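You operate a simulated robot arm through the tools that you are given. There is no shell and no other tool. Be economical: measure what you need, move in short steps, check, and stop when the job is done.

Carry out the task below with a simulated two-armed robot. There is one attempt and no reset: what you move stays moved.

TASK
Park hoist L at LOAD, switch its main off, padlock it and prove it dead.
Fine: red hoist padlock shut on the staple, then try a drive button.

Only the result counts: the job must be done as asked and must still hold three seconds after the hand-in. Knocking over, shifting, dropping, spilling or breaking anything else fails it.

THE ROBOT
Two 6-joint arms with two-finger grippers on one trunk, on a base that drives. Base frame: it is fixed to the floor where the robot stands at the start and does not move with it; the origin is under the middle of the robot, x ahead of it, y to its left, z up. Units: mm, degrees, N and s.
The left shoulder is at the start at [60, 143, 950], the right one opposite. With the tool pointing down near the work surface each hand reaches from about 320 to 720 mm from the robot's upright axis, wherever it stands, measured 20 degrees to its own side. Places, roughly: main switch of the green console [800, 0, 1000]. Payload 2.45 kg a hand.
Tool frame (each hand has its own): the origin (TCP) lies between the finger pads and is the grasp point; the fingertips stand 26 mm ahead of it; z points along the fingers, y is the line along which they close. Largest opening 96 mm; the body of the gripper starts 69 mm behind the TCP.
Orientation is told as [roll, pitch, yaw] about the base's x, y, z axes, in that order, counted from this pose: with the fingers straight down and closing along the base's y, the tool's x points along the base's -x, its y along +y and its z along -z.

THE INTERFACE
- The arms move only by the tool step_arm. It takes "left_moves", "right_moves" or both (then of equal length, played together; a hand with none holds still); each is a list of rows, each a list of 3 entries, a list of its own where there are three numbers: the turn, a rotation vector about the tool's x, y, z in degrees, then the shift along the tool's x, y, z in mm, then the gripper command, from -1 (shut) to 1 (fully open), values between in proportion. In form: [[[ax, ay, az], [tx, ty, tz], grip], ...]. A call has 1 to 8 rows; each row shifts and turns the commanded pose from where the row before left it, along the tool's axes as they then stand. A row lasts 0.2 s, in which the tool goes at most 50 mm and 8.6 degrees; a call with a longer step from one row to the next is refused whole, and so is a gripper value outside its range. A pose out of reach is approached as far as the arm can. The call stops where the force on the tool passes 50 N (or 10 N more than at its start, if that is more) or the arm is blocked; 0.2 s more then pass. Each finger halts on what it meets, pressing with about 28 N; the grip force reading is that of the motor and also rises with nothing between the fingers. The clock runs only during rows and for 0.2 s after the last one: add rows that do not move to give the fingers time. The reply holds the time, the measured pose of the TCP, the force on the tool along the base axes, the opening and the grip force, in the units named above and with some noise, with the torque about the TCP (base axes, N m) and any sound that the robot's microphone picked up.
- Cameras (640 x 400 px; columns grow to the right, rows downward): "scene" is now at [156.8, -3, 1571.9]; the picture's right is [-0.06, -1.00, 0.00], its down [-0.67, 0.04, -0.74] and it looks along [0.74, -0.04, -0.67] (base axes); focal length 260 px, centre (320, 200). "left" rides on the left gripper at [82, -3, -98] in its tool frame; the picture's right is [0.04, 1.00, 0.00], its down [-0.73, 0.03, -0.68] and it looks along [-0.68, 0.03, 0.73] (tool axes); focal length 256 px, centre (320, 200). "right" rides on the right gripper at [82, 3, -98] in its tool frame; the picture's right is [-0.04, 1.00, 0.00], its down [-0.73, -0.03, -0.68] and it looks along [-0.68, -0.03, 0.73] (tool axes); focal length 256 px, centre (320, 200). There is no depth. A picture from a camera that has moved, and an enlarged one, comes with that camera's place and axes in the base frame and with its lens. The place of the scene camera against the robot may be out by one fixed shift of up to 18 mm in any direction.
- snapshot(camera): a new picture of that camera. It takes no simulated time.
- move_column(by): slides the trunk up (or, below 0, down) by that many mm; the arms and the scene camera ride with it, the base frame stays. It gives what a move gives, with no picture.
- base_move(legs): drives the robot by 1 to 6 legs, each [ahead, turn to the left] in mm and degrees, along the robot's own axes; the way and the turn of a leg run together, so that a leg with both is an arc; at most 1500 mm and 180 degrees a leg. The arms and the cameras ride along, it lands a little off, and it stops where it bumps. It gives what a move gives.
- head_to(pan, tilt): turns the head with the scene camera to pan (to the left, within 86 degrees either way) and tilt (down, from -29 to 69), counted from straight ahead of the robot. It gives what a move gives.
- enlarge(camera, box): a new picture of the part [left, top, right, bottom] of that camera's present view, enlarged. It takes no simulated time.
- sign_off(): hands the job in; it is judged then, once.

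Work in short steps. Places have to be worked out from the pictures, the camera data and where the tool is seen: move nearer, look again, correct. Check each grasp and each placing, and mend what went wrong. You have 120 turns and 92 pictures in all, those below and enlarged ones among them. Open the grippers and draw the arms clear of the work before you hand the job in, unless the task says otherwise; then end with one line.

The tools are called after "Call:" by a JSON object that holds its "name" and its "arguments". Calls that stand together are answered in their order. step_arm: Moves the arms, as the interface text tells. Its arguments: {"type":"object","properties":{"left_moves":{"type":"array"},"right_moves":{"type":"array"}},"required":[]} The other tools are called the same way: move_column (by) slides the trunk up or down; base_move (legs) drives the base; head_to (pan, tilt) turns the head that bears the scene camera; snapshot (camera) takes a picture; enlarge (camera, box) takes an enlarged picture of a part of a camera's view; sign_off () hands the job in.

At the start:

```text
time: 0.0
left_eef_pos: [447.7, 235.4, 1308.9]
left_orientation: [0.0, 0.0, 0.0]
left_ft_force: [0.5, 0.6, -0.2]
left_wrist_torque: [-0.01, 0.01, 0.0]
left_gripper_width: 96.0
left_finger_force: 0.1
right_eef_pos: [415.6, -144.4, 1338.1]
right_orientation: [0.0, -0.1, 0.0]
right_ft_force: [-0.2, -1.0, -0.1]
right_wrist_torque: [-0.01, -0.01, 0.01]
right_gripper_width: 95.7
right_finger_force: 0.2
trunk travel left (down, up): [-575.0, 15.0]
robot x, y, heading: [-1.6, 2.7, 0.3]
head pan, tilt: [-3.2, 42.2]
```

scene: 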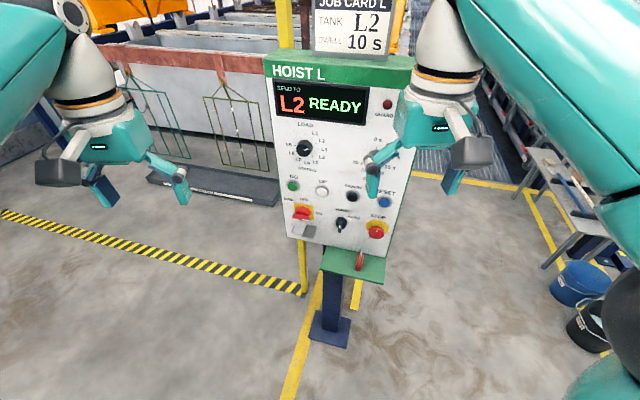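
right: 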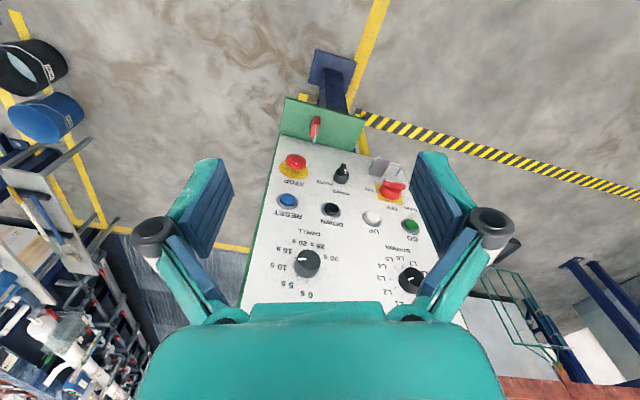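
left: 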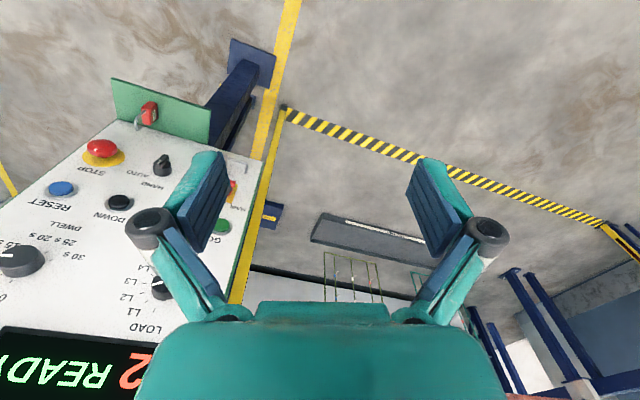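

I start by enlarging the console to read its labels and controls.

Call:
{"name": "enlarge", "arguments": {"camera": "scene", "box": [250, 50, 420, 160]}}

Call:
{"name": "enlarge", "arguments": {"camera": "scene", "box": [260, 160, 420, 290]}}

Call:
{"name": "enlarge", "arguments": {"camera": "right", "box": [230, 90, 470, 310]}}

```text
3.64 times, centred on (335, 105) of scene
camera zoom: at [156.8, -3.0, 1571.9], right [-0.06, -1.0, 0.0], down [-0.67, 0.04, -0.74], along [0.74, -0.04, -0.67], focal length 945 px, centre (266, 546)
```

zoom: 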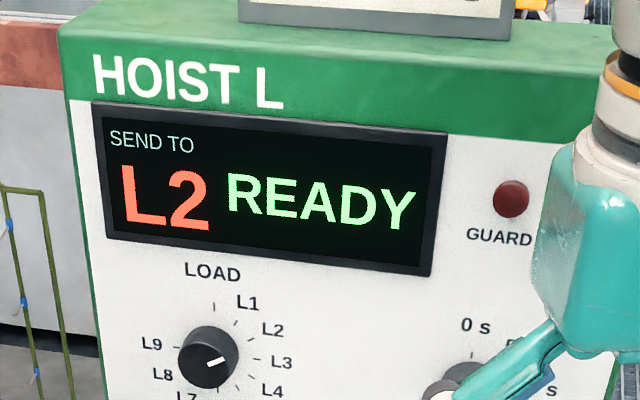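

```text
3.08 times, centred on (340, 225) of scene
camera zoom: at [156.8, -3.0, 1571.9], right [-0.06, -1.0, 0.0], down [-0.67, 0.04, -0.74], along [0.74, -0.04, -0.67], focal length 800 px, centre (258, 123)
```

zoom: 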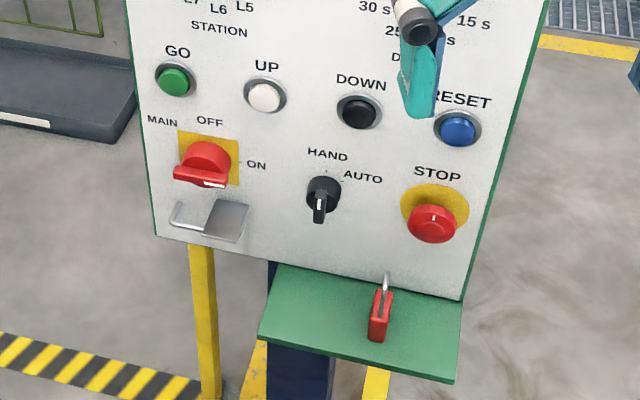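

```text
1.82 times, centred on (350, 200) of right
camera zoom: at [332.9, -141.3, 1436.3], right [0.04, 1.0, 0.0], down [0.73, -0.03, 0.68], along [0.68, -0.03, -0.73], focal length 465 px, centre (266, 200)
```

zoom: 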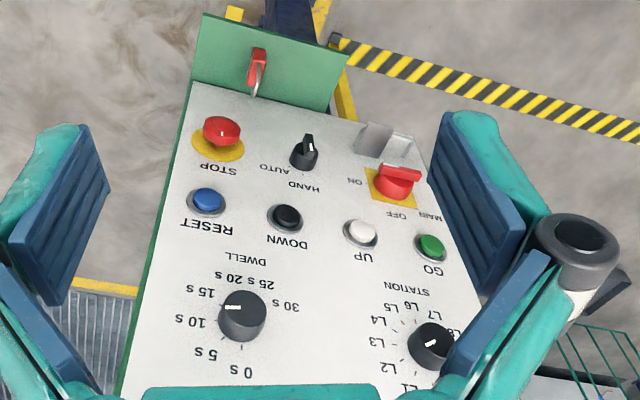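

The console carries a station selector, GO/UP/DOWN/RESET, the main switch with a staple below it, and a red padlock on the shelf. Next I look up and around to find the hoist itself.

Call:
{"name": "head_to", "arguments": {"pan": 0, "tilt": 5}}

Call:
{"name": "snapshot", "arguments": {"camera": "scene"}}

Call:
{"name": "head_to", "arguments": {"pan": 60, "tilt": 10}}

Call:
{"name": "snapshot", "arguments": {"camera": "scene"}}

Call:
{"name": "head_to", "arguments": {"pan": -60, "tilt": 20}}

Call:
{"name": "snapshot", "arguments": {"camera": "scene"}}

```text
time: 1.0
left_eef_pos: [448.3, 235.7, 1308.4]
left_orientation: [0.0, 0.0, 0.0]
left_ft_force: [0.4, 0.2, -0.1]
left_wrist_torque: [0.01, 0.0, -0.06]
left_gripper_width: 96.1
left_finger_force: 0.0
right_eef_pos: [413.0, -144.8, 1338.7]
right_orientation: [0.1, 0.0, 0.0]
right_ft_force: [0.6, 1.1, 0.5]
right_wrist_torque: [-0.01, -0.01, 0.02]
right_gripper_width: 96.3
right_finger_force: 0.2
trunk travel left (down, up): [-575.0, 15.0]
robot x, y, heading: [0.8, -0.5, -0.3]
head pan, tilt: [0.0, 5.0]
```

```text
85 pictures are left
camera scene: at [165.3, 1.6, 1630.8], right [0.0, -1.0, 0.0], down [-0.09, 0.0, -1.0], along [1.0, 0.0, -0.09], focal length 260 px, centre (320, 200)
```

scene: 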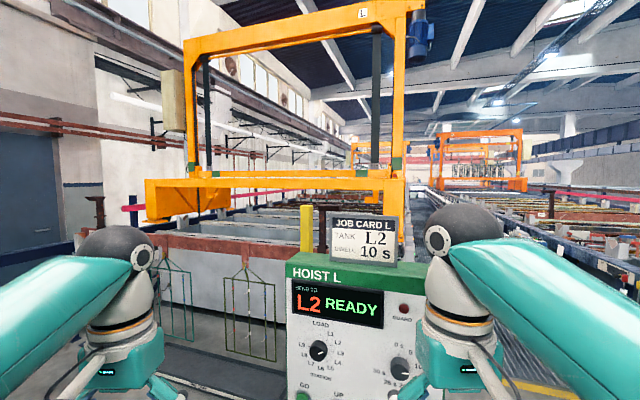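

```text
time: 2.3
left_eef_pos: [448.1, 235.2, 1309.9]
left_orientation: [0.0, 0.0, 0.0]
left_ft_force: [-0.4, -0.3, 0.6]
left_wrist_torque: [-0.01, 0.0, 0.0]
left_gripper_width: 96.0
left_finger_force: 0.1
right_eef_pos: [414.0, -144.9, 1339.1]
right_orientation: [0.0, 0.0, 0.1]
right_ft_force: [0.0, -0.2, -0.1]
right_wrist_torque: [0.0, 0.02, -0.01]
right_gripper_width: 96.1
right_finger_force: 0.0
trunk travel left (down, up): [-575.0, 15.0]
robot x, y, heading: [-5.1, 2.2, -0.1]
head pan, tilt: [60.0, 10.0]
```

```text
84 pictures are left
camera scene: at [120.0, 82.1, 1622.8], right [0.87, -0.5, 0.0], down [-0.09, -0.15, -0.98], along [0.49, 0.85, -0.17], focal length 260 px, centre (320, 200)
```

scene: 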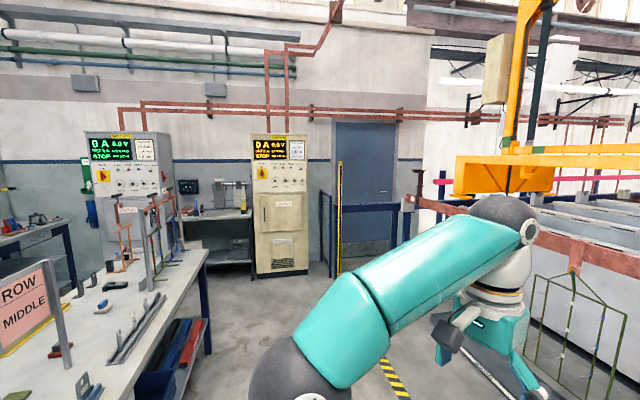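

```text
time: 4.3
left_eef_pos: [447.9, 236.3, 1308.7]
left_orientation: [0.1, 0.0, 0.1]
left_ft_force: [-0.3, 0.2, -0.3]
left_wrist_torque: [0.0, -0.01, -0.01]
left_gripper_width: 95.8
left_finger_force: 0.1
right_eef_pos: [413.5, -144.3, 1338.9]
right_orientation: [0.0, 0.0, 0.0]
right_ft_force: [-0.2, 0.4, 0.5]
right_wrist_torque: [0.01, -0.01, 0.0]
right_gripper_width: 95.8
right_finger_force: 0.0
trunk travel left (down, up): [-575.0, 15.0]
robot x, y, heading: [1.9, -0.1, -0.0]
head pan, tilt: [-60.0, 20.0]
```

```text
83 pictures are left
camera scene: at [120.1, -79.0, 1606.6], right [-0.87, -0.5, 0.0], down [-0.17, 0.3, -0.94], along [0.47, -0.81, -0.34], focal length 260 px, centre (320, 200)
```

scene: 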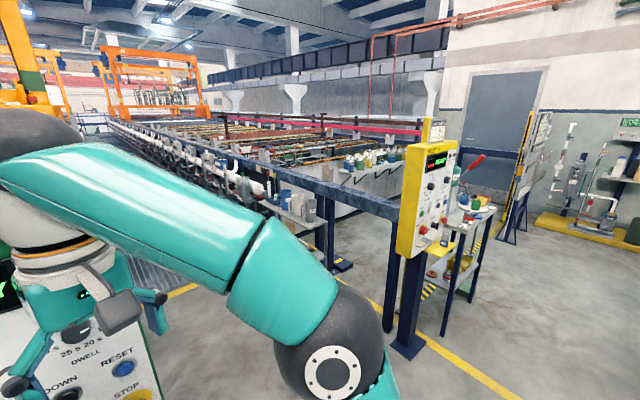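

The hoist is over the first tanks and the console display says READY. From the two wrist views I get STOP at about (668,-212,941) and GO at about (769,41,1058), so the panel is yawed about -17°. I pitch both tools up so the wrist cameras face the panel squarely.

Call:
{"name": "step_arm", "arguments": {"left_moves": [[[0, -8, 0], [0, 0, 0], 0], [[0, -8, 0], [0, 0, 0], -1], [[0, -8, 0], [0, 0, 0], -1], [[0, -8, 0], [0, 0, 0], -1], [[0, -8, 0], [0, 0, 0], -1]], "right_moves": [[[0, -8, 0], [0, 0, 0], 1], [[0, -8, 0], [0, 0, 0], 1], [[0, -8, 0], [0, 0, 0], 1], [[0, -8, 0], [0, 0, 0], 1], [[0, -8, 0], [0, 0, 0], 1]]}}

Call:
{"name": "head_to", "arguments": {"pan": -8, "tilt": 42}}

Call:
{"name": "snapshot", "arguments": {"camera": "right"}}

Call:
{"name": "snapshot", "arguments": {"camera": "left"}}

```text
time: 5.5
left_eef_pos: [445.5, 235.0, 1309.8]
left_orientation: [-0.1, -40.1, 0.0]
left_ft_force: [-0.3, -0.5, 0.0]
left_wrist_torque: [-0.02, -0.03, -0.01]
left_gripper_width: 0.0
left_finger_force: 27.8
right_eef_pos: [412.8, -145.0, 1338.9]
right_orientation: [0.2, -40.3, 0.0]
right_ft_force: [0.2, -1.5, -0.9]
right_wrist_torque: [0.02, -0.01, -0.02]
right_gripper_width: 96.0
right_finger_force: 0.0
trunk travel left (down, up): [-575.0, 15.0]
robot x, y, heading: [3.6, 1.9, 0.2]
head pan, tilt: [-60.0, 20.0]
```

```text
time: 6.7
left_eef_pos: [446.7, 235.1, 1308.9]
left_orientation: [0.0, -40.0, 0.0]
left_ft_force: [-0.3, 1.2, -0.2]
left_wrist_torque: [-0.01, -0.03, -0.02]
left_gripper_width: 0.0
left_finger_force: 27.8
right_eef_pos: [414.8, -143.3, 1338.5]
right_orientation: [0.0, -39.9, 0.0]
right_ft_force: [-0.5, 0.2, -0.4]
right_wrist_torque: [0.01, 0.01, 0.02]
right_gripper_width: 95.9
right_finger_force: 0.1
trunk travel left (down, up): [-575.0, 15.0]
robot x, y, heading: [-1.5, 0.5, 0.3]
head pan, tilt: [-8.0, 42.0]
```

```text
82 pictures are left
camera right: at [289.6, -141.2, 1361.5], right [0.03, 1.0, 0.03], down [0.13, -0.03, 0.99], along [0.99, -0.03, -0.13], focal length 256 px, centre (320, 200)
```

right: 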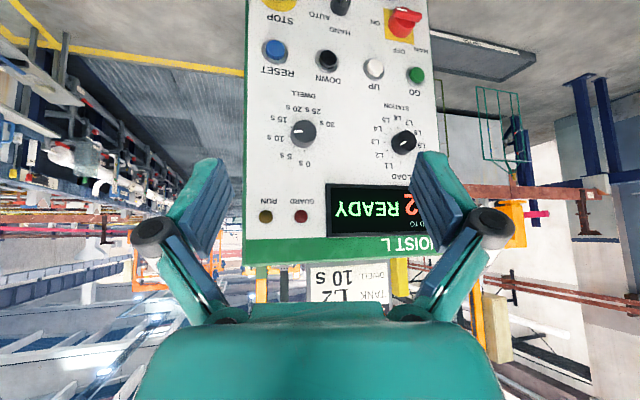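

```text
81 pictures are left
camera left: at [321.0, 231.1, 1331.4], right [-0.03, 1.0, -0.03], down [0.13, 0.03, 0.99], along [0.99, 0.03, -0.13], focal length 256 px, centre (320, 200)
```

left: 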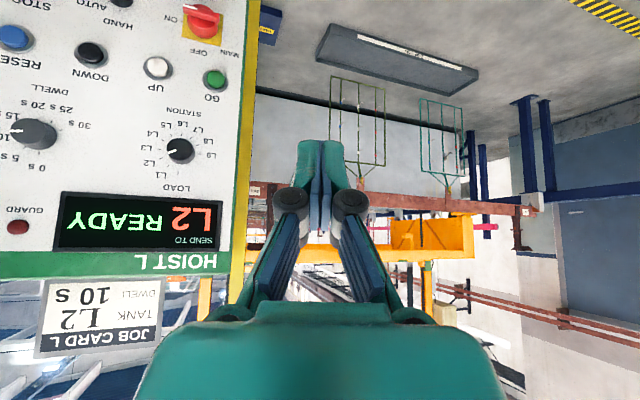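

The panel controls are clearly visible (the image is upside down). I lower both hands about 200 mm to view the lower controls, the staple and the padlock.

Call:
{"name": "step_arm", "arguments": {"left_moves": [[[0, 0, 0], [32, 0, 38], -1], [[0, 0, 0], [32, 0, 38], -1], [[0, 0, 0], [32, 0, 38], -1], [[0, 0, 0], [32, 0, 38], -1]], "right_moves": [[[0, 0, 0], [32, 0, 38], 1], [[0, 0, 0], [32, 0, 38], 1], [[0, 0, 0], [32, 0, 38], 1], [[0, 0, 0], [32, 0, 38], 1]]}}

Call:
{"name": "snapshot", "arguments": {"camera": "right"}}

Call:
{"name": "snapshot", "arguments": {"camera": "left"}}

Call:
{"name": "snapshot", "arguments": {"camera": "scene"}}

```text
time: 7.7
left_eef_pos: [449.4, 234.3, 1109.5]
left_orientation: [-0.1, -39.9, 0.0]
left_ft_force: [0.2, 0.1, 0.2]
left_wrist_torque: [0.02, 0.01, -0.01]
left_gripper_width: 0.0
left_finger_force: 28.4
right_eef_pos: [417.8, -145.3, 1138.2]
right_orientation: [0.1, -39.9, -0.1]
right_ft_force: [1.3, -0.1, -0.1]
right_wrist_torque: [0.01, -0.03, -0.04]
right_gripper_width: 95.9
right_finger_force: 0.1
trunk travel left (down, up): [-575.0, 15.0]
robot x, y, heading: [-1.6, 1.7, -0.1]
head pan, tilt: [-8.0, 42.0]
```

```text
80 pictures are left
camera right: at [292.1, -142.4, 1160.7], right [0.03, 1.0, 0.03], down [0.13, -0.03, 0.99], along [0.99, -0.03, -0.13], focal length 256 px, centre (320, 200)
```

right: 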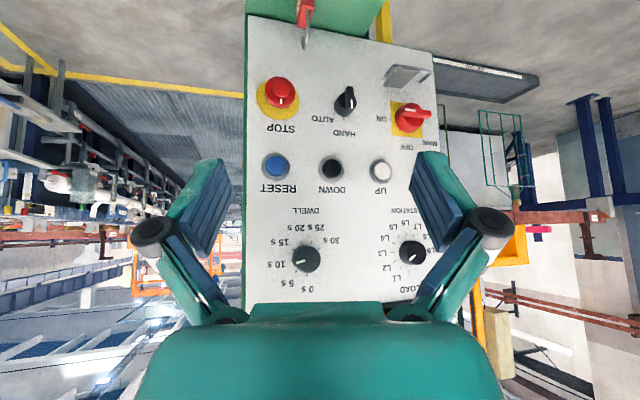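

```text
79 pictures are left
camera left: at [323.1, 230.6, 1131.1], right [-0.03, 1.0, -0.03], down [0.13, 0.03, 0.99], along [0.99, 0.03, -0.13], focal length 256 px, centre (320, 200)
```

left: 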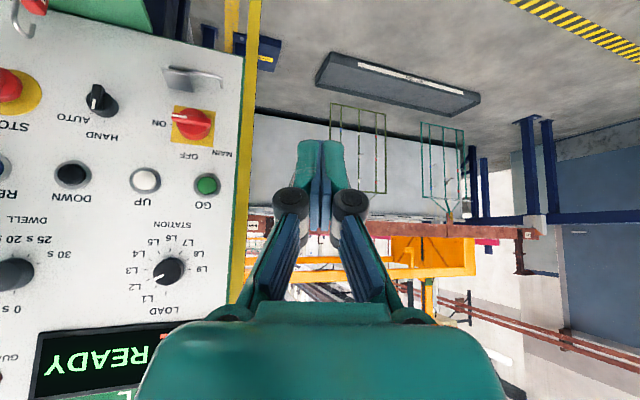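

```text
78 pictures are left
camera scene: at [157.5, -9.7, 1572.1], right [-0.14, -0.99, 0.0], down [-0.66, 0.09, -0.74], along [0.73, -0.1, -0.67], focal length 260 px, centre (320, 200)
```

scene: 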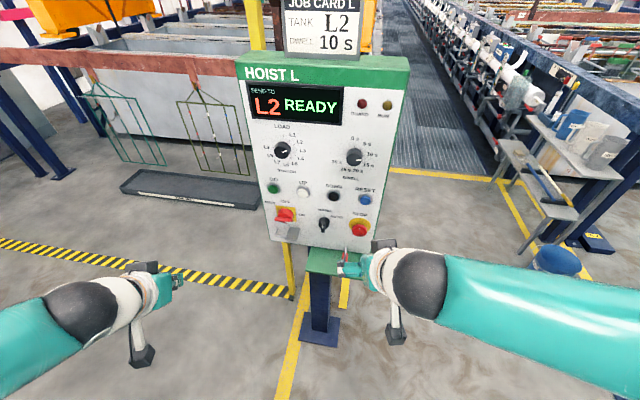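

Triangulated positions: main (756,16,947), station knob (752,2,1196), GO (770,42,1052), UP (745,-45,1052), hand/auto (709,-106,933). The panel is near vertical and yawed about 19.5°. I look closer at the switches, the staple and the padlock.

Call:
{"name": "enlarge", "arguments": {"camera": "left", "box": [60, 40, 260, 165]}}

Call:
{"name": "enlarge", "arguments": {"camera": "scene", "box": [250, 170, 410, 290]}}

Call:
{"name": "enlarge", "arguments": {"camera": "right", "box": [240, 0, 440, 125]}}

```text
3.20 times, centred on (160, 102) of left
camera zoom: at [323.1, 230.6, 1131.1], right [-0.03, 1.0, -0.03], down [0.13, 0.03, 0.99], along [0.99, 0.03, -0.13], focal length 819 px, centre (832, 512)
```

zoom: 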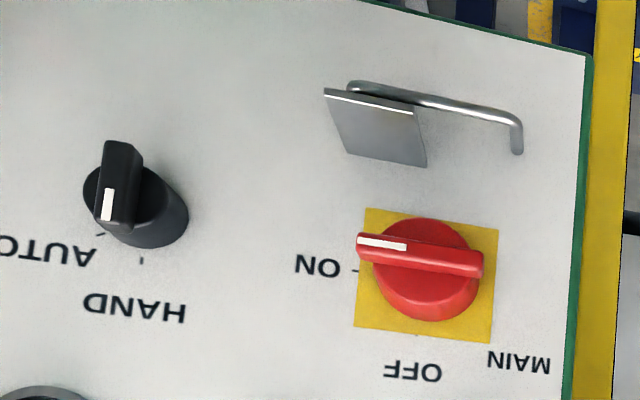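

```text
3.33 times, centred on (330, 230) of scene
camera zoom: at [157.5, -9.7, 1572.1], right [-0.14, -0.99, 0.0], down [-0.66, 0.09, -0.74], along [0.73, -0.1, -0.67], focal length 866 px, centre (287, 100)
```

zoom: 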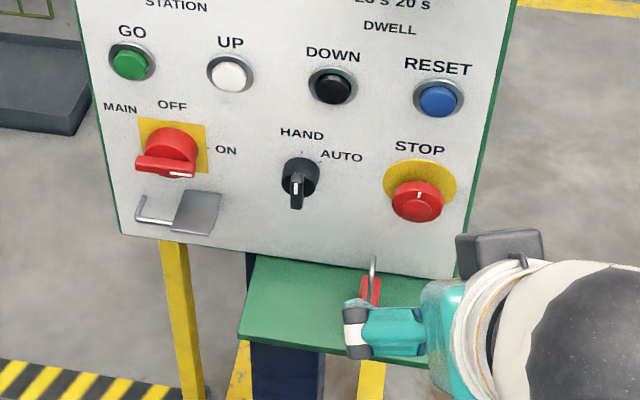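

```text
3.20 times, centred on (340, 62) of right
camera zoom: at [292.1, -142.4, 1160.7], right [0.03, 1.0, 0.03], down [0.13, -0.03, 0.99], along [0.99, -0.03, -0.13], focal length 819 px, centre (256, 640)
```

zoom: 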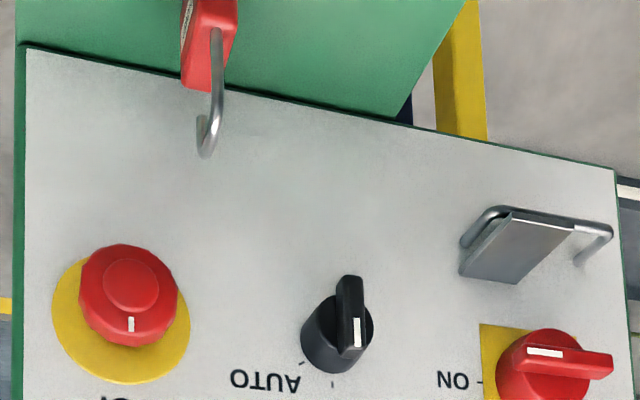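

The main is ON, hand/auto points to HAND, and the padlock stands open on the shelf. I turn the left hand to face the panel, with the tool horizontal and yawed -19.5°.

Call:
{"name": "step_arm", "arguments": {"left_moves": [[[0, -8.4, 0], [0, 0, 0], 0.4], [[0, -8.4, 0], [0, 0, 0], 0.4], [[0, -8.3, 0], [0, 0, 0], 0.4], [[0, -8.3, 0], [0, 0, 0], 0.4], [[0, -8.3, 0], [0, 0, 0], 0.4], [[0, -8.3, 0], [0, 0, 0], 0.4], [[8.5, 0, 0], [0, 0, 0], 0.4], [[8.5, 0, 0], [0, 0, 0], 0.4]]}}

Call:
{"name": "step_arm", "arguments": {"left_moves": [[[2.5, 0, 0], [0, 0, 0], 0.4], [[0, 0, 8], [-29, -40, 0], 0.4], [[0, 0, 8], [-29, -36, 0], 0.4], [[0, 0, 7], [-29, -36, 0], 0.4], [[0, 0, 7], [0, 0, 30], 0.4]]}}

```text
time: 9.5
left_eef_pos: [469.8, 80.4, 1242.6]
left_orientation: [-1.2, -89.4, -14.7]
left_ft_force: [-0.2, 0.5, -0.1]
left_wrist_torque: [0.01, -0.02, -0.04]
left_gripper_width: 67.2
left_finger_force: 0.1
left hand out of reach, approached as far as the arm can: row 2, 3, 4, 5, 6, 7, 8
right_eef_pos: [415.9, -146.4, 1139.9]
right_orientation: [0.0, -40.0, 0.0]
right_ft_force: [-0.1, 1.2, 0.9]
right_wrist_torque: [-0.01, 0.02, 0.01]
right_gripper_width: 96.1
right_finger_force: 0.0
trunk travel left (down, up): [-575.0, 15.0]
robot x, y, heading: [0.1, 1.0, 0.1]
head pan, tilt: [-8.0, 42.0]
```

```text
time: 10.7
left_eef_pos: [447.7, -59.7, 1321.3]
left_orientation: [89.7, -59.9, -109.3]
left_ft_force: [1.4, 0.7, -0.7]
left_wrist_torque: [-0.03, -0.01, 0.0]
left_gripper_width: 67.2
left_finger_force: 0.0
left hand out of reach, approached as far as the arm can: row 1
right_eef_pos: [417.7, -146.6, 1138.2]
right_orientation: [0.0, -39.8, 0.1]
right_ft_force: [0.1, 0.8, -0.2]
right_wrist_torque: [0.0, 0.03, 0.0]
right_gripper_width: 95.9
right_finger_force: 0.0
trunk travel left (down, up): [-575.0, 15.0]
robot x, y, heading: [2.7, 2.0, -0.2]
head pan, tilt: [-8.0, 42.0]
```

The hand was too close in for the horizontal pose, so it drifted, but the orientation is now right: tool z (.94,-.33,0) and 30° roll. I move it to a hover in front of the station knob at (687,25,1196).

Call:
{"name": "step_arm", "arguments": {"left_moves": [[[0, 0, 0], [31.3, 12.5, 33], 0.4], [[0, 0, 0], [31.3, 12.5, 33], 0.4], [[0, 0, 0], [31.3, 12.5, 33], 0.4], [[0, 0, 0], [31.3, 12.5, 33], 0.4], [[0, 0, 0], [31.3, 12.5, 33], 0.4], [[0, 0, 0], [31.3, 12.5, 12], 0.4]]}}

Call:
{"name": "snapshot", "arguments": {"camera": "left"}}

Call:
{"name": "snapshot", "arguments": {"camera": "scene"}}

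```text
time: 12.1
left_eef_pos: [644.6, -27.5, 1237.8]
left_orientation: [88.3, -60.0, -106.6]
left_ft_force: [-0.2, -0.3, 0.0]
left_wrist_torque: [0.03, -0.02, 0.0]
left_gripper_width: 67.6
left_finger_force: 0.0
left hand out of reach, approached as far as the arm can: row 4, 5, 6
right_eef_pos: [417.4, -146.0, 1139.0]
right_orientation: [0.0, -40.0, 0.0]
right_ft_force: [-0.1, 0.2, 0.4]
right_wrist_torque: [0.02, 0.01, 0.03]
right_gripper_width: 96.0
right_finger_force: 0.0
trunk travel left (down, up): [-575.0, 15.0]
robot x, y, heading: [-0.8, 1.3, 0.4]
head pan, tilt: [-8.0, 42.0]
```

```text
74 pictures are left
camera left: at [561.7, 38.7, 1166.3], right [0.28, 0.84, 0.47], down [-0.74, -0.12, 0.66], along [0.61, -0.53, 0.59], focal length 256 px, centre (320, 200)
```

left: 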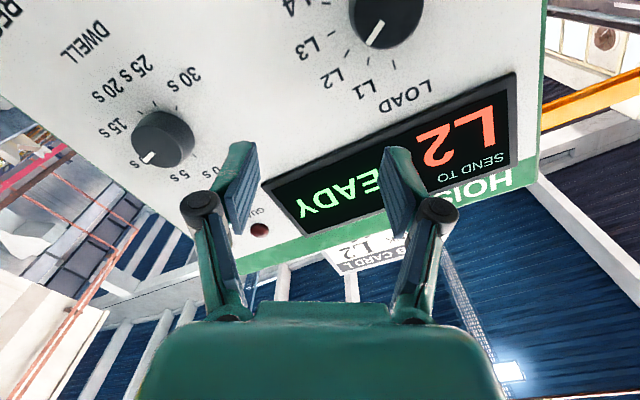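

```text
73 pictures are left
camera scene: at [156.6, -10.4, 1572.1], right [-0.14, -0.99, 0.0], down [-0.66, 0.09, -0.74], along [0.74, -0.1, -0.67], focal length 260 px, centre (320, 200)
```

scene: 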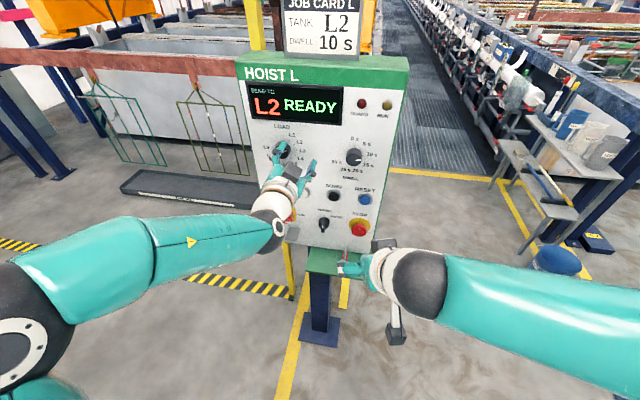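

The left hand stops short of the panel in this pose. I retract it, then turn the robot to face the panel squarely and drive about 110 mm nearer so the work falls in comfortable reach.

Call:
{"name": "step_arm", "arguments": {"left_moves": [[[-8, 0, 0], [0, 0, -45], 0.4], [[-6, 0, 0], [0, 0, -45], 0.4], [[0, 0, 0], [0, 0, -45], 0.4]]}}

Call:
{"name": "base_move", "arguments": {"legs": [[0, -19.5], [110, 0]]}}

Call:
{"name": "snapshot", "arguments": {"camera": "scene"}}

```text
time: 12.9
left_eef_pos: [511.9, 4.2, 1227.5]
left_orientation: [104.2, -59.9, -109.6]
left_ft_force: [0.4, -0.3, 0.1]
left_wrist_torque: [0.03, 0.0, -0.02]
left_gripper_width: 67.3
left_finger_force: 0.0
right_eef_pos: [416.0, -145.7, 1139.5]
right_orientation: [0.0, -39.9, 0.0]
right_ft_force: [0.0, 0.1, 0.0]
right_wrist_torque: [-0.03, -0.01, 0.01]
right_gripper_width: 96.2
right_finger_force: 0.1
trunk travel left (down, up): [-575.0, 15.0]
robot x, y, heading: [0.2, -1.1, -0.0]
head pan, tilt: [-8.0, 42.0]
```

```text
time: 15.3
left_eef_pos: [590.5, -207.2, 1226.8]
left_orientation: [104.0, -60.1, -128.8]
left_ft_force: [0.5, 0.0, -0.2]
left_wrist_torque: [-0.01, 0.01, 0.09]
left_gripper_width: 67.4
left_finger_force: 0.0
right_eef_pos: [449.5, -315.5, 1138.7]
right_orientation: [0.1, -40.0, -19.4]
right_ft_force: [0.7, -0.8, 0.3]
right_wrist_torque: [0.02, -0.01, -0.01]
right_gripper_width: 96.0
right_finger_force: 0.1
trunk travel left (down, up): [-575.0, 15.0]
robot x, y, heading: [106.1, -36.3, -19.6]
head pan, tilt: [-8.0, 42.0]
```

```text
72 pictures are left
camera scene: at [250.8, -92.6, 1572.2], right [-0.46, -0.89, 0.0], down [-0.59, 0.31, -0.74], along [0.66, -0.34, -0.67], focal length 260 px, centre (320, 200)
```

scene: 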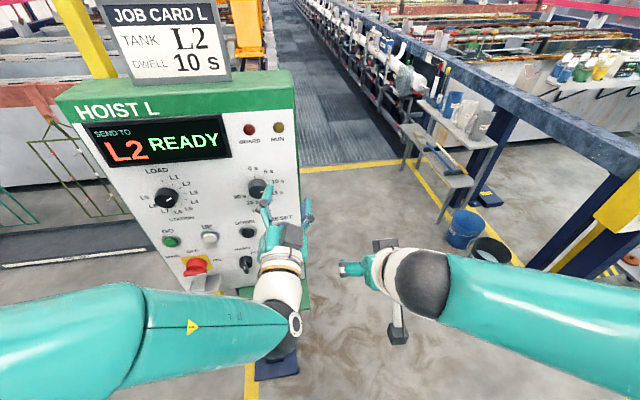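

The robot is now square to the panel. I correct the left tool's axis by a 10° turn and shift it left to the station knob hover.

Call:
{"name": "step_arm", "arguments": {"left_moves": [[[-1.45, 4.75, 0], [0, 0, 0], 0.4], [[-1.45, 4.75, 0], [0, 0, 0], 0.4], [[0, 0, 0], [25.4, 33.7, 0], 0.4], [[0, 0, 0], [25.4, 33.7, 0], 0.4], [[0, 0, 0], [25.4, 33.7, 0], 0.4], [[0, 0, 0], [25.4, 33.7, 0], 0.4], [[0, 0, 0], [25.4, 33.7, 0], 0.4], [[0, 0, 0], [25.4, 33.7, 0], 0.4]]}}

Call:
{"name": "snapshot", "arguments": {"camera": "left"}}

```text
time: 17.1
left_eef_pos: [643.7, -25.0, 1217.9]
left_orientation: [89.5, -61.1, -108.5]
left_ft_force: [0.3, -0.5, -0.1]
left_wrist_torque: [0.01, -0.02, -0.02]
left_gripper_width: 67.3
left_finger_force: 0.1
left hand out of reach, approached as far as the arm can: row 7, 8
right_eef_pos: [450.0, -312.6, 1139.6]
right_orientation: [-0.1, -40.0, -19.5]
right_ft_force: [0.0, 0.2, -0.2]
right_wrist_torque: [0.0, -0.01, -0.01]
right_gripper_width: 96.1
right_finger_force: 0.0
trunk travel left (down, up): [-575.0, 15.0]
robot x, y, heading: [109.4, -33.7, -19.3]
head pan, tilt: [-8.0, 42.0]
```

```text
71 pictures are left
camera left: at [562.6, 40.8, 1145.8], right [0.29, 0.84, 0.45], down [-0.75, -0.09, 0.66], along [0.6, -0.53, 0.6], focal length 256 px, centre (320, 200)
```

left: 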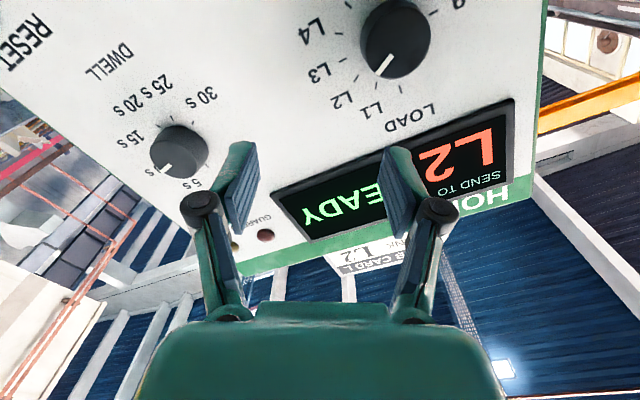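

It stopped again at about the same lateral place while not extended, which suggests a joint limit. I test whether taking the 30° roll back off frees it.

Call:
{"name": "step_arm", "arguments": {"left_moves": [[[0, 0, -7.5], [0, 0, 0], 0.4], [[0, 0, -7.5], [0, 0, 0], 0.4], [[0, 0, -7.5], [0, 0, 0], 0.4], [[0, 0, -7.5], [0, 0, 0], 0.4], [[0, 0, 0], [10, 30, 0], 0.4], [[0, 0, 0], [10, 30, 0], 0.4]]}}

Call:
{"name": "snapshot", "arguments": {"camera": "right"}}

```text
time: 18.5
left_eef_pos: [638.9, -22.0, 1225.6]
left_orientation: [-81.7, -88.8, 62.5]
left_ft_force: [0.0, -0.1, 0.0]
left_wrist_torque: [-0.03, 0.01, -0.02]
left_gripper_width: 67.1
left_finger_force: 0.2
left hand out of reach, approached as far as the arm can: row 3, 5, 6
right_eef_pos: [450.8, -315.2, 1138.4]
right_orientation: [0.0, -40.0, -19.4]
right_ft_force: [-0.1, -0.2, -0.1]
right_wrist_torque: [-0.02, 0.02, 0.03]
right_gripper_width: 95.9
right_finger_force: 0.1
trunk travel left (down, up): [-575.0, 15.0]
robot x, y, heading: [105.7, -36.0, -19.5]
head pan, tilt: [-8.0, 42.0]
```

```text
70 pictures are left
camera right: at [332.8, -268.9, 1161.8], right [0.36, 0.93, 0.03], down [0.11, -0.07, 0.99], along [0.93, -0.36, -0.13], focal length 256 px, centre (320, 200)
```

right: 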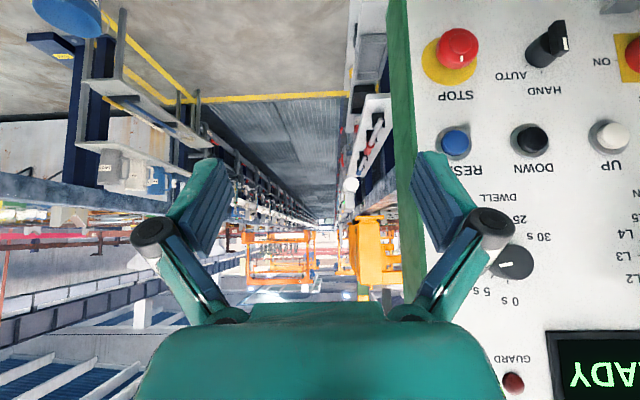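

Roll is not the cause; the left arm seems to work well only at the middle or across the body. I retract, then shift the robot about 290 mm to its left so the whole panel lies in the left arm's good zone.

Call:
{"name": "step_arm", "arguments": {"left_moves": [[[0, 0, 0], [0, -30, -40], 0.4], [[0, 0, 0], [0, -30, -30], 0.4]]}}

Call:
{"name": "base_move", "arguments": {"legs": [[-290, 0], [0, 45], [410, 0], [0, -45]]}}

Call:
{"name": "snapshot", "arguments": {"camera": "scene"}}

```text
time: 19.1
left_eef_pos: [579.2, -80.4, 1253.9]
left_orientation: [-87.6, -88.8, 67.9]
left_ft_force: [0.6, 0.1, 1.4]
left_wrist_torque: [0.02, 0.0, 0.03]
left_gripper_width: 67.2
left_finger_force: 0.1
left hand out of reach, approached as far as the arm can: row 1, 2
right_eef_pos: [449.5, -314.0, 1138.8]
right_orientation: [0.0, -40.0, -19.5]
right_ft_force: [0.0, -0.1, -0.4]
right_wrist_torque: [-0.02, 0.01, 0.01]
right_gripper_width: 96.0
right_finger_force: 0.1
trunk travel left (down, up): [-575.0, 15.0]
robot x, y, heading: [106.5, -33.9, -19.4]
head pan, tilt: [-8.0, 42.0]
```

```text
time: 28.0
left_eef_pos: [676.0, 220.7, 1253.6]
left_orientation: [-89.6, -88.8, 72.1]
left_ft_force: [0.4, 0.3, 1.0]
left_wrist_torque: [0.02, 0.0, 0.03]
left_gripper_width: 67.3
left_finger_force: 0.1
right_eef_pos: [555.2, -18.1, 1138.6]
right_orientation: [0.0, -40.0, -17.3]
right_ft_force: [0.2, 0.0, 0.0]
right_wrist_torque: [-0.01, 0.02, 0.0]
right_gripper_width: 96.0
right_finger_force: 0.1
trunk travel left (down, up): [-575.0, 15.0]
robot x, y, heading: [206.2, 266.7, -17.3]
head pan, tilt: [-8.0, 42.0]
```

```text
69 pictures are left
camera scene: at [354.4, 215.6, 1572.2], right [-0.43, -0.91, 0.0], down [-0.61, 0.28, -0.74], along [0.67, -0.32, -0.67], focal length 260 px, centre (320, 200)
```

scene: 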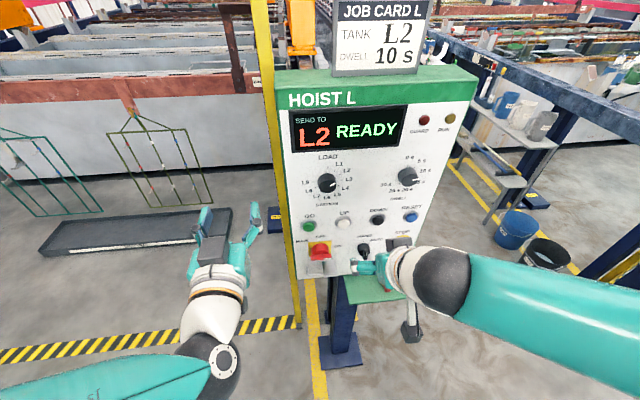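

The left hand is clear of the console. Next I bring it in front of the station knob at hover (687,25,1196) and then roll +30°.

Call:
{"name": "step_arm", "arguments": {"left_moves": [[[2, 0, 0], [11.4, -36.8, 13.8], 0.4], [[0, 0, 0], [11.4, -36.8, 13.8], 0.4], [[0, 0, 0], [11.4, -36.8, 13.8], 0.4], [[0, 0, 0], [11.4, -36.8, 13.8], 0.4], [[0, 0, 0], [11.4, -36.8, 13.8], 0.4]]}}

Call:
{"name": "snapshot", "arguments": {"camera": "left"}}

```text
time: 29.2
left_eef_pos: [683.5, 23.7, 1197.5]
left_orientation: [-81.8, -88.9, 62.5]
left_ft_force: [6.8, 23.3, -4.3]
left_wrist_torque: [0.47, -1.14, -3.15]
left_gripper_width: 67.2
left_finger_force: 0.0
right_eef_pos: [555.4, -21.9, 1140.5]
right_orientation: [-0.1, -40.0, -17.7]
right_ft_force: [-5.9, -24.2, 5.0]
right_wrist_torque: [1.2, 0.11, 0.29]
right_gripper_width: 82.1
right_finger_force: 0.1
trunk travel left (down, up): [-575.0, 15.0]
robot x, y, heading: [210.2, 263.1, -17.1]
head pan, tilt: [-8.0, 42.0]
```

```text
68 pictures are left
camera left: at [588.4, 50.3, 1116.9], right [0.33, 0.94, -0.06], down [-0.63, 0.26, 0.73], along [0.71, -0.21, 0.68], focal length 256 px, centre (320, 200)
```

left: 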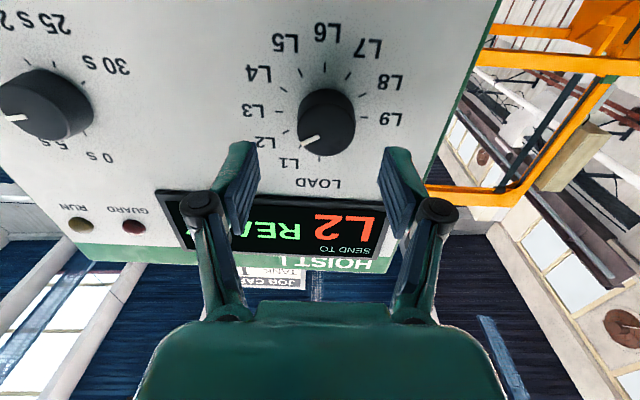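

The left hand is in place but touches the right hand, so I move the right hand away to its side while rolling the left hand +30°.

Call:
{"name": "step_arm", "arguments": {"left_moves": [[[0, 0, 0], [0, 0, 0], 0.4], [[0, 0, 0], [0, 4, 0], 0.4], [[0, 0, 7.5], [0, 0, 0], 0.4], [[0, 0, 7.5], [0, 0, 0], 0.4], [[0, 0, 7.5], [0, 0, 0], 0.4], [[0, 0, 7.5], [0, 0, 0], 0.4]], "right_moves": [[[0, 0, 0], [0, -45, 0], 1], [[0, 0, 0], [0, -45, 0], 1], [[0, 0, 0], [0, -45, 0], 1], [[0, 0, 0], [0, -45, 0], 1], [[0, 0, 0], [0, -20, 0], 1], [[0, 0, 0], [0, 0, 0], 1]]}}

Call:
{"name": "snapshot", "arguments": {"camera": "left"}}

```text
time: 30.6
left_eef_pos: [683.2, 27.8, 1201.8]
left_orientation: [90.1, -61.0, -109.5]
left_ft_force: [0.2, 0.0, 0.0]
left_wrist_torque: [-0.01, 0.03, 0.02]
left_gripper_width: 67.4
left_finger_force: 0.0
right_eef_pos: [495.9, -209.1, 1140.3]
right_orientation: [-0.1, -40.0, -17.5]
right_ft_force: [0.0, -0.3, -1.5]
right_wrist_torque: [-0.03, 0.0, -0.01]
right_gripper_width: 96.1
right_finger_force: 0.1
trunk travel left (down, up): [-575.0, 15.0]
robot x, y, heading: [206.5, 267.6, -17.3]
head pan, tilt: [-8.0, 42.0]
```

```text
67 pictures are left
camera left: at [602.2, 93.1, 1128.6], right [0.3, 0.84, 0.45], down [-0.75, -0.08, 0.66], along [0.59, -0.53, 0.61], focal length 256 px, centre (320, 200)
```

left: 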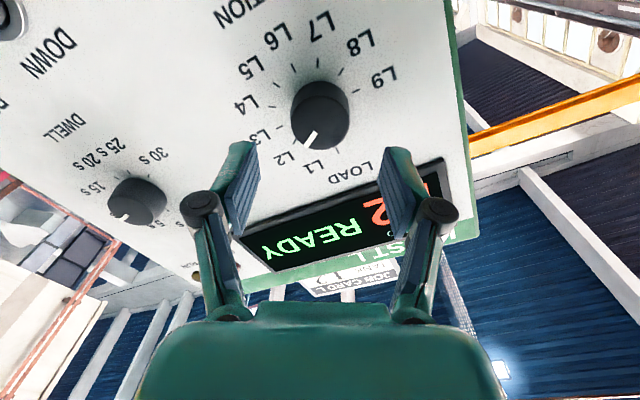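

The knob is aligned with the tool axis. I advance 45 mm in small steps and check the force.

Call:
{"name": "step_arm", "arguments": {"left_moves": [[[0, 0, 0], [0, 0, 20], 0.4], [[0, 0, 0], [0, 0, 15], 0.4], [[0, 0, 0], [0, 0, 10], 0.4]]}}

Call:
{"name": "snapshot", "arguments": {"camera": "left"}}

```text
time: 31.4
left_eef_pos: [726.4, 10.6, 1201.2]
left_orientation: [90.0, -61.1, -109.5]
left_ft_force: [-0.1, -0.8, 0.0]
left_wrist_torque: [0.01, 0.01, 0.0]
left_gripper_width: 67.2
left_finger_force: 0.0
right_eef_pos: [497.2, -210.2, 1141.1]
right_orientation: [0.1, -40.0, -17.4]
right_ft_force: [-0.2, -0.6, 0.4]
right_wrist_torque: [0.03, 0.01, -0.04]
right_gripper_width: 96.1
right_finger_force: 0.1
trunk travel left (down, up): [-575.0, 15.0]
robot x, y, heading: [207.9, 270.5, -17.4]
head pan, tilt: [-8.0, 42.0]
```

```text
66 pictures are left
camera left: at [644.9, 76.5, 1127.6], right [0.3, 0.84, 0.45], down [-0.75, -0.08, 0.66], along [0.59, -0.53, 0.61], focal length 256 px, centre (320, 200)
```

left: 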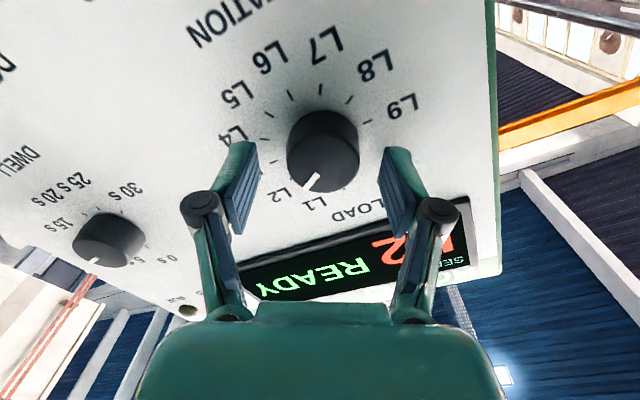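

The fingertips are level with the knob front at about D 707. I advance 14 mm more and close on it.

Call:
{"name": "step_arm", "arguments": {"left_moves": [[[0, 0, 0], [0, 0, 7], 0.4], [[0, 0, 0], [0, 0, 7], 0.4], [[0, 0, 0], [0, 0, 0], 0], [[0, 0, 0], [0, 0, 0], -0.4], [[0, 0, 0], [0, 0, 0], -0.4]]}}

Call:
{"name": "snapshot", "arguments": {"camera": "left"}}

```text
time: 32.6
left_eef_pos: [737.0, 7.6, 1203.0]
left_orientation: [90.4, -61.2, -109.8]
left_ft_force: [-4.4, 7.5, 3.6]
left_wrist_torque: [0.06, 0.02, 0.49]
left_gripper_width: 41.4
left_finger_force: 45.7
right_eef_pos: [495.7, -207.5, 1141.3]
right_orientation: [-0.1, -40.0, -17.3]
right_ft_force: [-0.9, 0.3, 0.4]
right_wrist_torque: [0.01, -0.01, 0.0]
right_gripper_width: 96.2
right_finger_force: 0.1
trunk travel left (down, up): [-575.0, 15.0]
robot x, y, heading: [212.7, 263.3, -17.2]
head pan, tilt: [-8.0, 42.0]
```

```text
65 pictures are left
camera left: at [656.1, 74.1, 1128.1], right [0.3, 0.84, 0.45], down [-0.75, -0.08, 0.66], along [0.59, -0.53, 0.61], focal length 256 px, centre (320, 200)
```

left: 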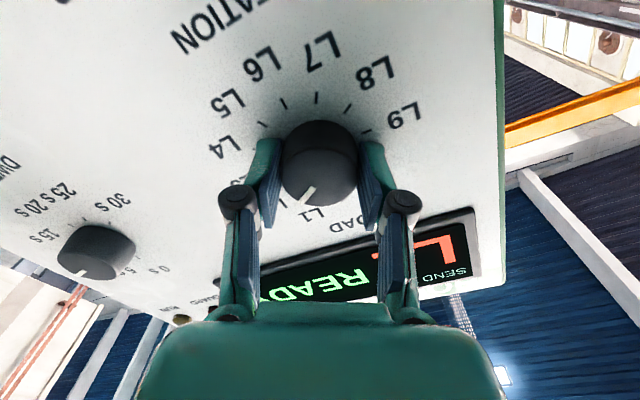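

It is gripped at 41 mm. I turn it counter-clockwise 60°, from L2 to LOAD.

Call:
{"name": "step_arm", "arguments": {"left_moves": [[[0, 0, -7.5], [0, 0, 0], -0.4], [[0, 0, -7.5], [0, 0, 0], -0.4], [[0, 0, -7.5], [0, 0, 0], -0.4], [[0, 0, -7.5], [0, 0, 0], -0.4], [[0, 0, -7.5], [0, 0, 0], -0.4], [[0, 0, -7.5], [0, 0, 0], -0.4], [[0, 0, -7.5], [0, 0, 0], -0.4], [[0, 0, -7.5], [0, 0, 0], -0.4]]}}

Call:
{"name": "snapshot", "arguments": {"camera": "left"}}

```text
time: 34.4
left_eef_pos: [737.3, 10.5, 1202.3]
left_orientation: [-90.1, -58.6, 70.8]
left_ft_force: [-3.0, 14.1, 1.6]
left_wrist_torque: [-0.26, -0.85, 0.65]
left_gripper_width: 41.2
left_finger_force: 44.9
right_eef_pos: [494.4, -208.3, 1142.3]
right_orientation: [0.0, -40.1, -17.3]
right_ft_force: [0.3, 0.4, 0.0]
right_wrist_torque: [0.0, -0.04, 0.01]
right_gripper_width: 95.9
right_finger_force: 0.1
trunk travel left (down, up): [-575.0, 15.0]
robot x, y, heading: [208.7, 269.3, -17.4]
head pan, tilt: [-8.0, 42.0]
```

```text
64 pictures are left
camera left: at [629.6, -0.6, 1133.4], right [0.28, 0.78, -0.55], down [-0.51, 0.61, 0.61], along [0.82, 0.11, 0.57], focal length 256 px, centre (320, 200)
```

left: 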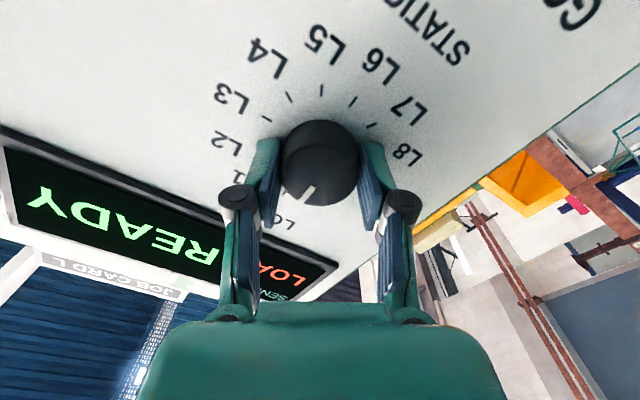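

The display now shows LOAD. I release, retract, unroll, and go down to a hover in front of GO with the fingers closed.

Call:
{"name": "step_arm", "arguments": {"left_moves": [[[0, 0, 0], [0, 0, 0], 0.4], [[0, 0, 0], [0, 0, 0], 0.4], [[0, 0, 0], [0, 0, -30], 0.4], [[0, 0, 0], [0, 0, -30], 0], [[0, 0, 7.5], [0, 0, 0], -1], [[0, 0, 7.5], [0, 0, 0], -1], [[0, 0, 7.5], [0, 0, 0], -1], [[0, 0, 7.5], [0, 0, 0], -1]]}}

Call:
{"name": "step_arm", "arguments": {"left_moves": [[[0, 0, 0], [37.5, 10.3, 0], -1], [[0, 0, 0], [37.5, 10.3, 0], -1], [[0, 0, 0], [37.5, 10.3, 0], -1], [[0, 0, 0], [37.5, 10.3, 0], -1]]}}

Call:
{"name": "snapshot", "arguments": {"camera": "left"}}

```text
time: 36.2
left_eef_pos: [680.3, 27.1, 1202.5]
left_orientation: [-91.9, -89.0, 72.3]
left_ft_force: [0.3, 0.2, 0.4]
left_wrist_torque: [0.01, 0.0, 0.02]
left_gripper_width: 0.1
left_finger_force: 28.0
right_eef_pos: [495.4, -210.0, 1140.5]
right_orientation: [-0.1, -40.0, -17.4]
right_ft_force: [-0.3, -0.2, 0.6]
right_wrist_torque: [0.0, -0.01, -0.04]
right_gripper_width: 95.8
right_finger_force: 0.1
trunk travel left (down, up): [-575.0, 15.0]
robot x, y, heading: [208.5, 265.2, -17.5]
head pan, tilt: [-8.0, 42.0]
```

```text
time: 37.2
left_eef_pos: [702.2, 72.7, 1060.9]
left_orientation: [-112.8, -87.4, 94.7]
left_ft_force: [-0.4, 0.7, 0.2]
left_wrist_torque: [0.0, 0.0, 0.01]
left_gripper_width: 0.3
left_finger_force: 28.1
right_eef_pos: [495.9, -209.6, 1141.1]
right_orientation: [0.0, -40.0, -17.3]
right_ft_force: [0.0, -0.4, 0.3]
right_wrist_torque: [-0.02, 0.01, 0.01]
right_gripper_width: 95.9
right_finger_force: 0.2
trunk travel left (down, up): [-575.0, 15.0]
robot x, y, heading: [207.7, 269.2, -17.4]
head pan, tilt: [-8.0, 42.0]
```

```text
63 pictures are left
camera left: at [607.7, 95.8, 978.6], right [0.31, 0.95, -0.08], down [-0.64, 0.27, 0.72], along [0.7, -0.17, 0.69], focal length 256 px, centre (320, 200)
```

left: 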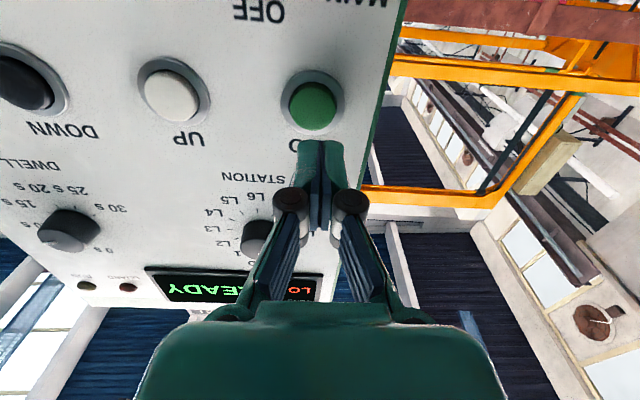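

The button is about 10 mm lower and 5 mm to the right of the tool axis. I correct that and press GO.

Call:
{"name": "step_arm", "arguments": {"left_moves": [[[0, 0, 0], [11, -5, 15], -1], [[0, 0, 0], [0, 0, 20], -1], [[0, 0, 0], [0, 0, 8], -1], [[0, 0, 0], [0, 0, 4], -1], [[0, 0, 0], [0, 0, 4], -1]]}}

Call:
{"name": "snapshot", "arguments": {"camera": "left"}}

```text
time: 38.4
left_eef_pos: [739.2, 41.8, 1038.9]
left_orientation: [-88.3, -88.9, 68.8]
left_ft_force: [-1.6, 0.1, -1.5]
left_wrist_torque: [-0.02, 0.01, -0.04]
left_gripper_width: 0.0
left_finger_force: 27.8
right_eef_pos: [495.7, -210.7, 1139.9]
right_orientation: [0.0, -40.0, -17.4]
right_ft_force: [-0.2, -0.3, 0.3]
right_wrist_torque: [-0.01, -0.01, 0.01]
right_gripper_width: 96.0
right_finger_force: 0.0
trunk travel left (down, up): [-575.0, 15.0]
robot x, y, heading: [208.8, 266.2, -17.3]
head pan, tilt: [-8.0, 42.0]
```

```text
62 pictures are left
camera left: at [644.6, 68.7, 956.2], right [0.33, 0.94, -0.06], down [-0.62, 0.27, 0.73], along [0.71, -0.21, 0.68], focal length 256 px, centre (320, 200)
```

left: 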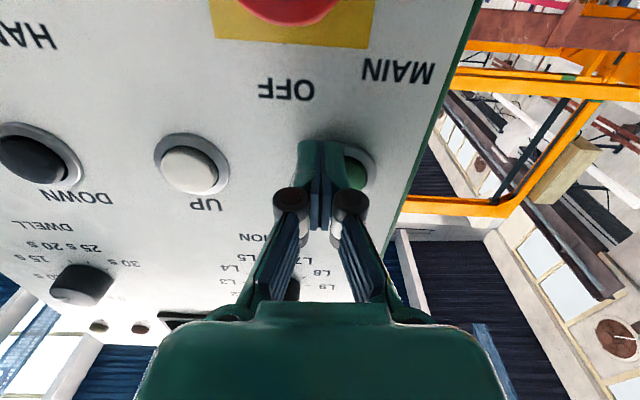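

The hand settled 18 mm too far right and about 11 mm too low. I back off, shift, and press again.

Call:
{"name": "step_arm", "arguments": {"left_moves": [[[0, 0, 0], [0, 0, -15], -1], [[0, 0, 0], [-11, 18, 0], -1], [[0, 0, 0], [0, 0, 0], -1]]}}

Call:
{"name": "snapshot", "arguments": {"camera": "left"}}

```text
time: 39.2
left_eef_pos: [732.3, 62.3, 1050.4]
left_orientation: [-91.8, -89.0, 72.4]
left_ft_force: [-1.2, -0.1, -0.3]
left_wrist_torque: [0.0, -0.02, 0.01]
left_gripper_width: 0.1
left_finger_force: 27.7
right_eef_pos: [496.2, -210.2, 1140.8]
right_orientation: [0.1, -40.0, -17.4]
right_ft_force: [0.4, 0.1, 0.2]
right_wrist_torque: [0.03, -0.03, 0.02]
right_gripper_width: 95.8
right_finger_force: 0.3
trunk travel left (down, up): [-575.0, 15.0]
robot x, y, heading: [210.0, 270.4, -17.2]
head pan, tilt: [-8.0, 42.0]
```

```text
61 pictures are left
camera left: at [637.3, 91.5, 969.1], right [0.33, 0.94, -0.06], down [-0.63, 0.27, 0.73], along [0.71, -0.21, 0.68], focal length 256 px, centre (320, 200)
```

left: 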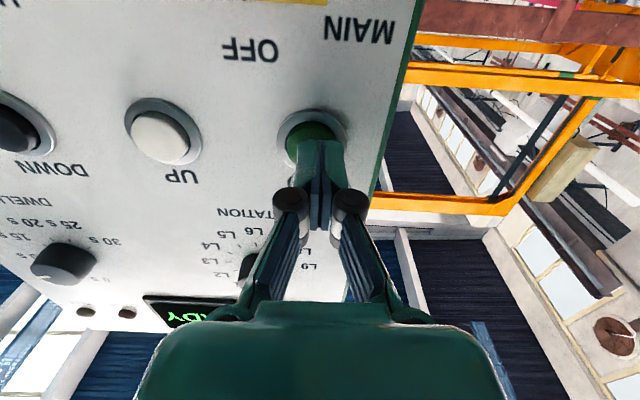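

It is well aligned now. I press forward.

Call:
{"name": "step_arm", "arguments": {"left_moves": [[[0, 0, 0], [0, -4, 10], -1], [[0, 0, 0], [0, 0, 6], -1], [[0, 0, 0], [0, 0, 5], -1], [[0, 0, 0], [0, 0, 4], -1]]}}

Call:
{"name": "snapshot", "arguments": {"camera": "left"}}

```text
time: 40.2
left_eef_pos: [751.0, 52.4, 1050.9]
left_orientation: [-85.1, -89.0, 65.5]
left_ft_force: [-23.7, 9.5, -5.7]
left_wrist_torque: [-0.05, 0.13, 0.05]
left_gripper_width: 5.9
left_finger_force: 28.6
right_eef_pos: [493.0, -209.1, 1142.3]
right_orientation: [0.1, -40.2, -17.3]
right_ft_force: [-0.3, -0.5, 0.0]
right_wrist_torque: [-0.01, 0.01, -0.02]
right_gripper_width: 96.2
right_finger_force: 0.2
trunk travel left (down, up): [-575.0, 15.0]
robot x, y, heading: [207.1, 266.1, -17.1]
head pan, tilt: [-8.0, 42.0]
heard: click
```

```text
60 pictures are left
camera left: at [656.7, 80.0, 969.5], right [0.33, 0.94, -0.06], down [-0.62, 0.27, 0.73], along [0.71, -0.21, 0.68], focal length 256 px, centre (320, 200)
```

left: 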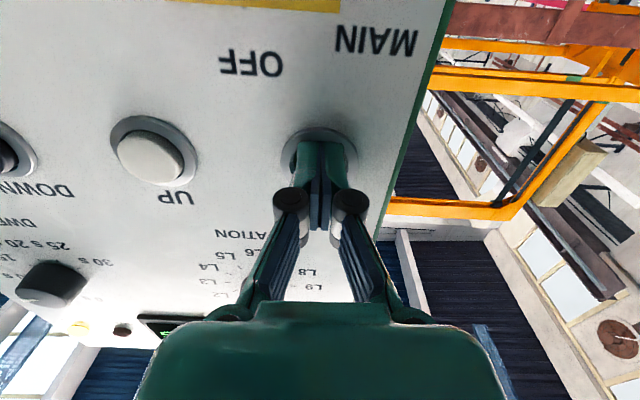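

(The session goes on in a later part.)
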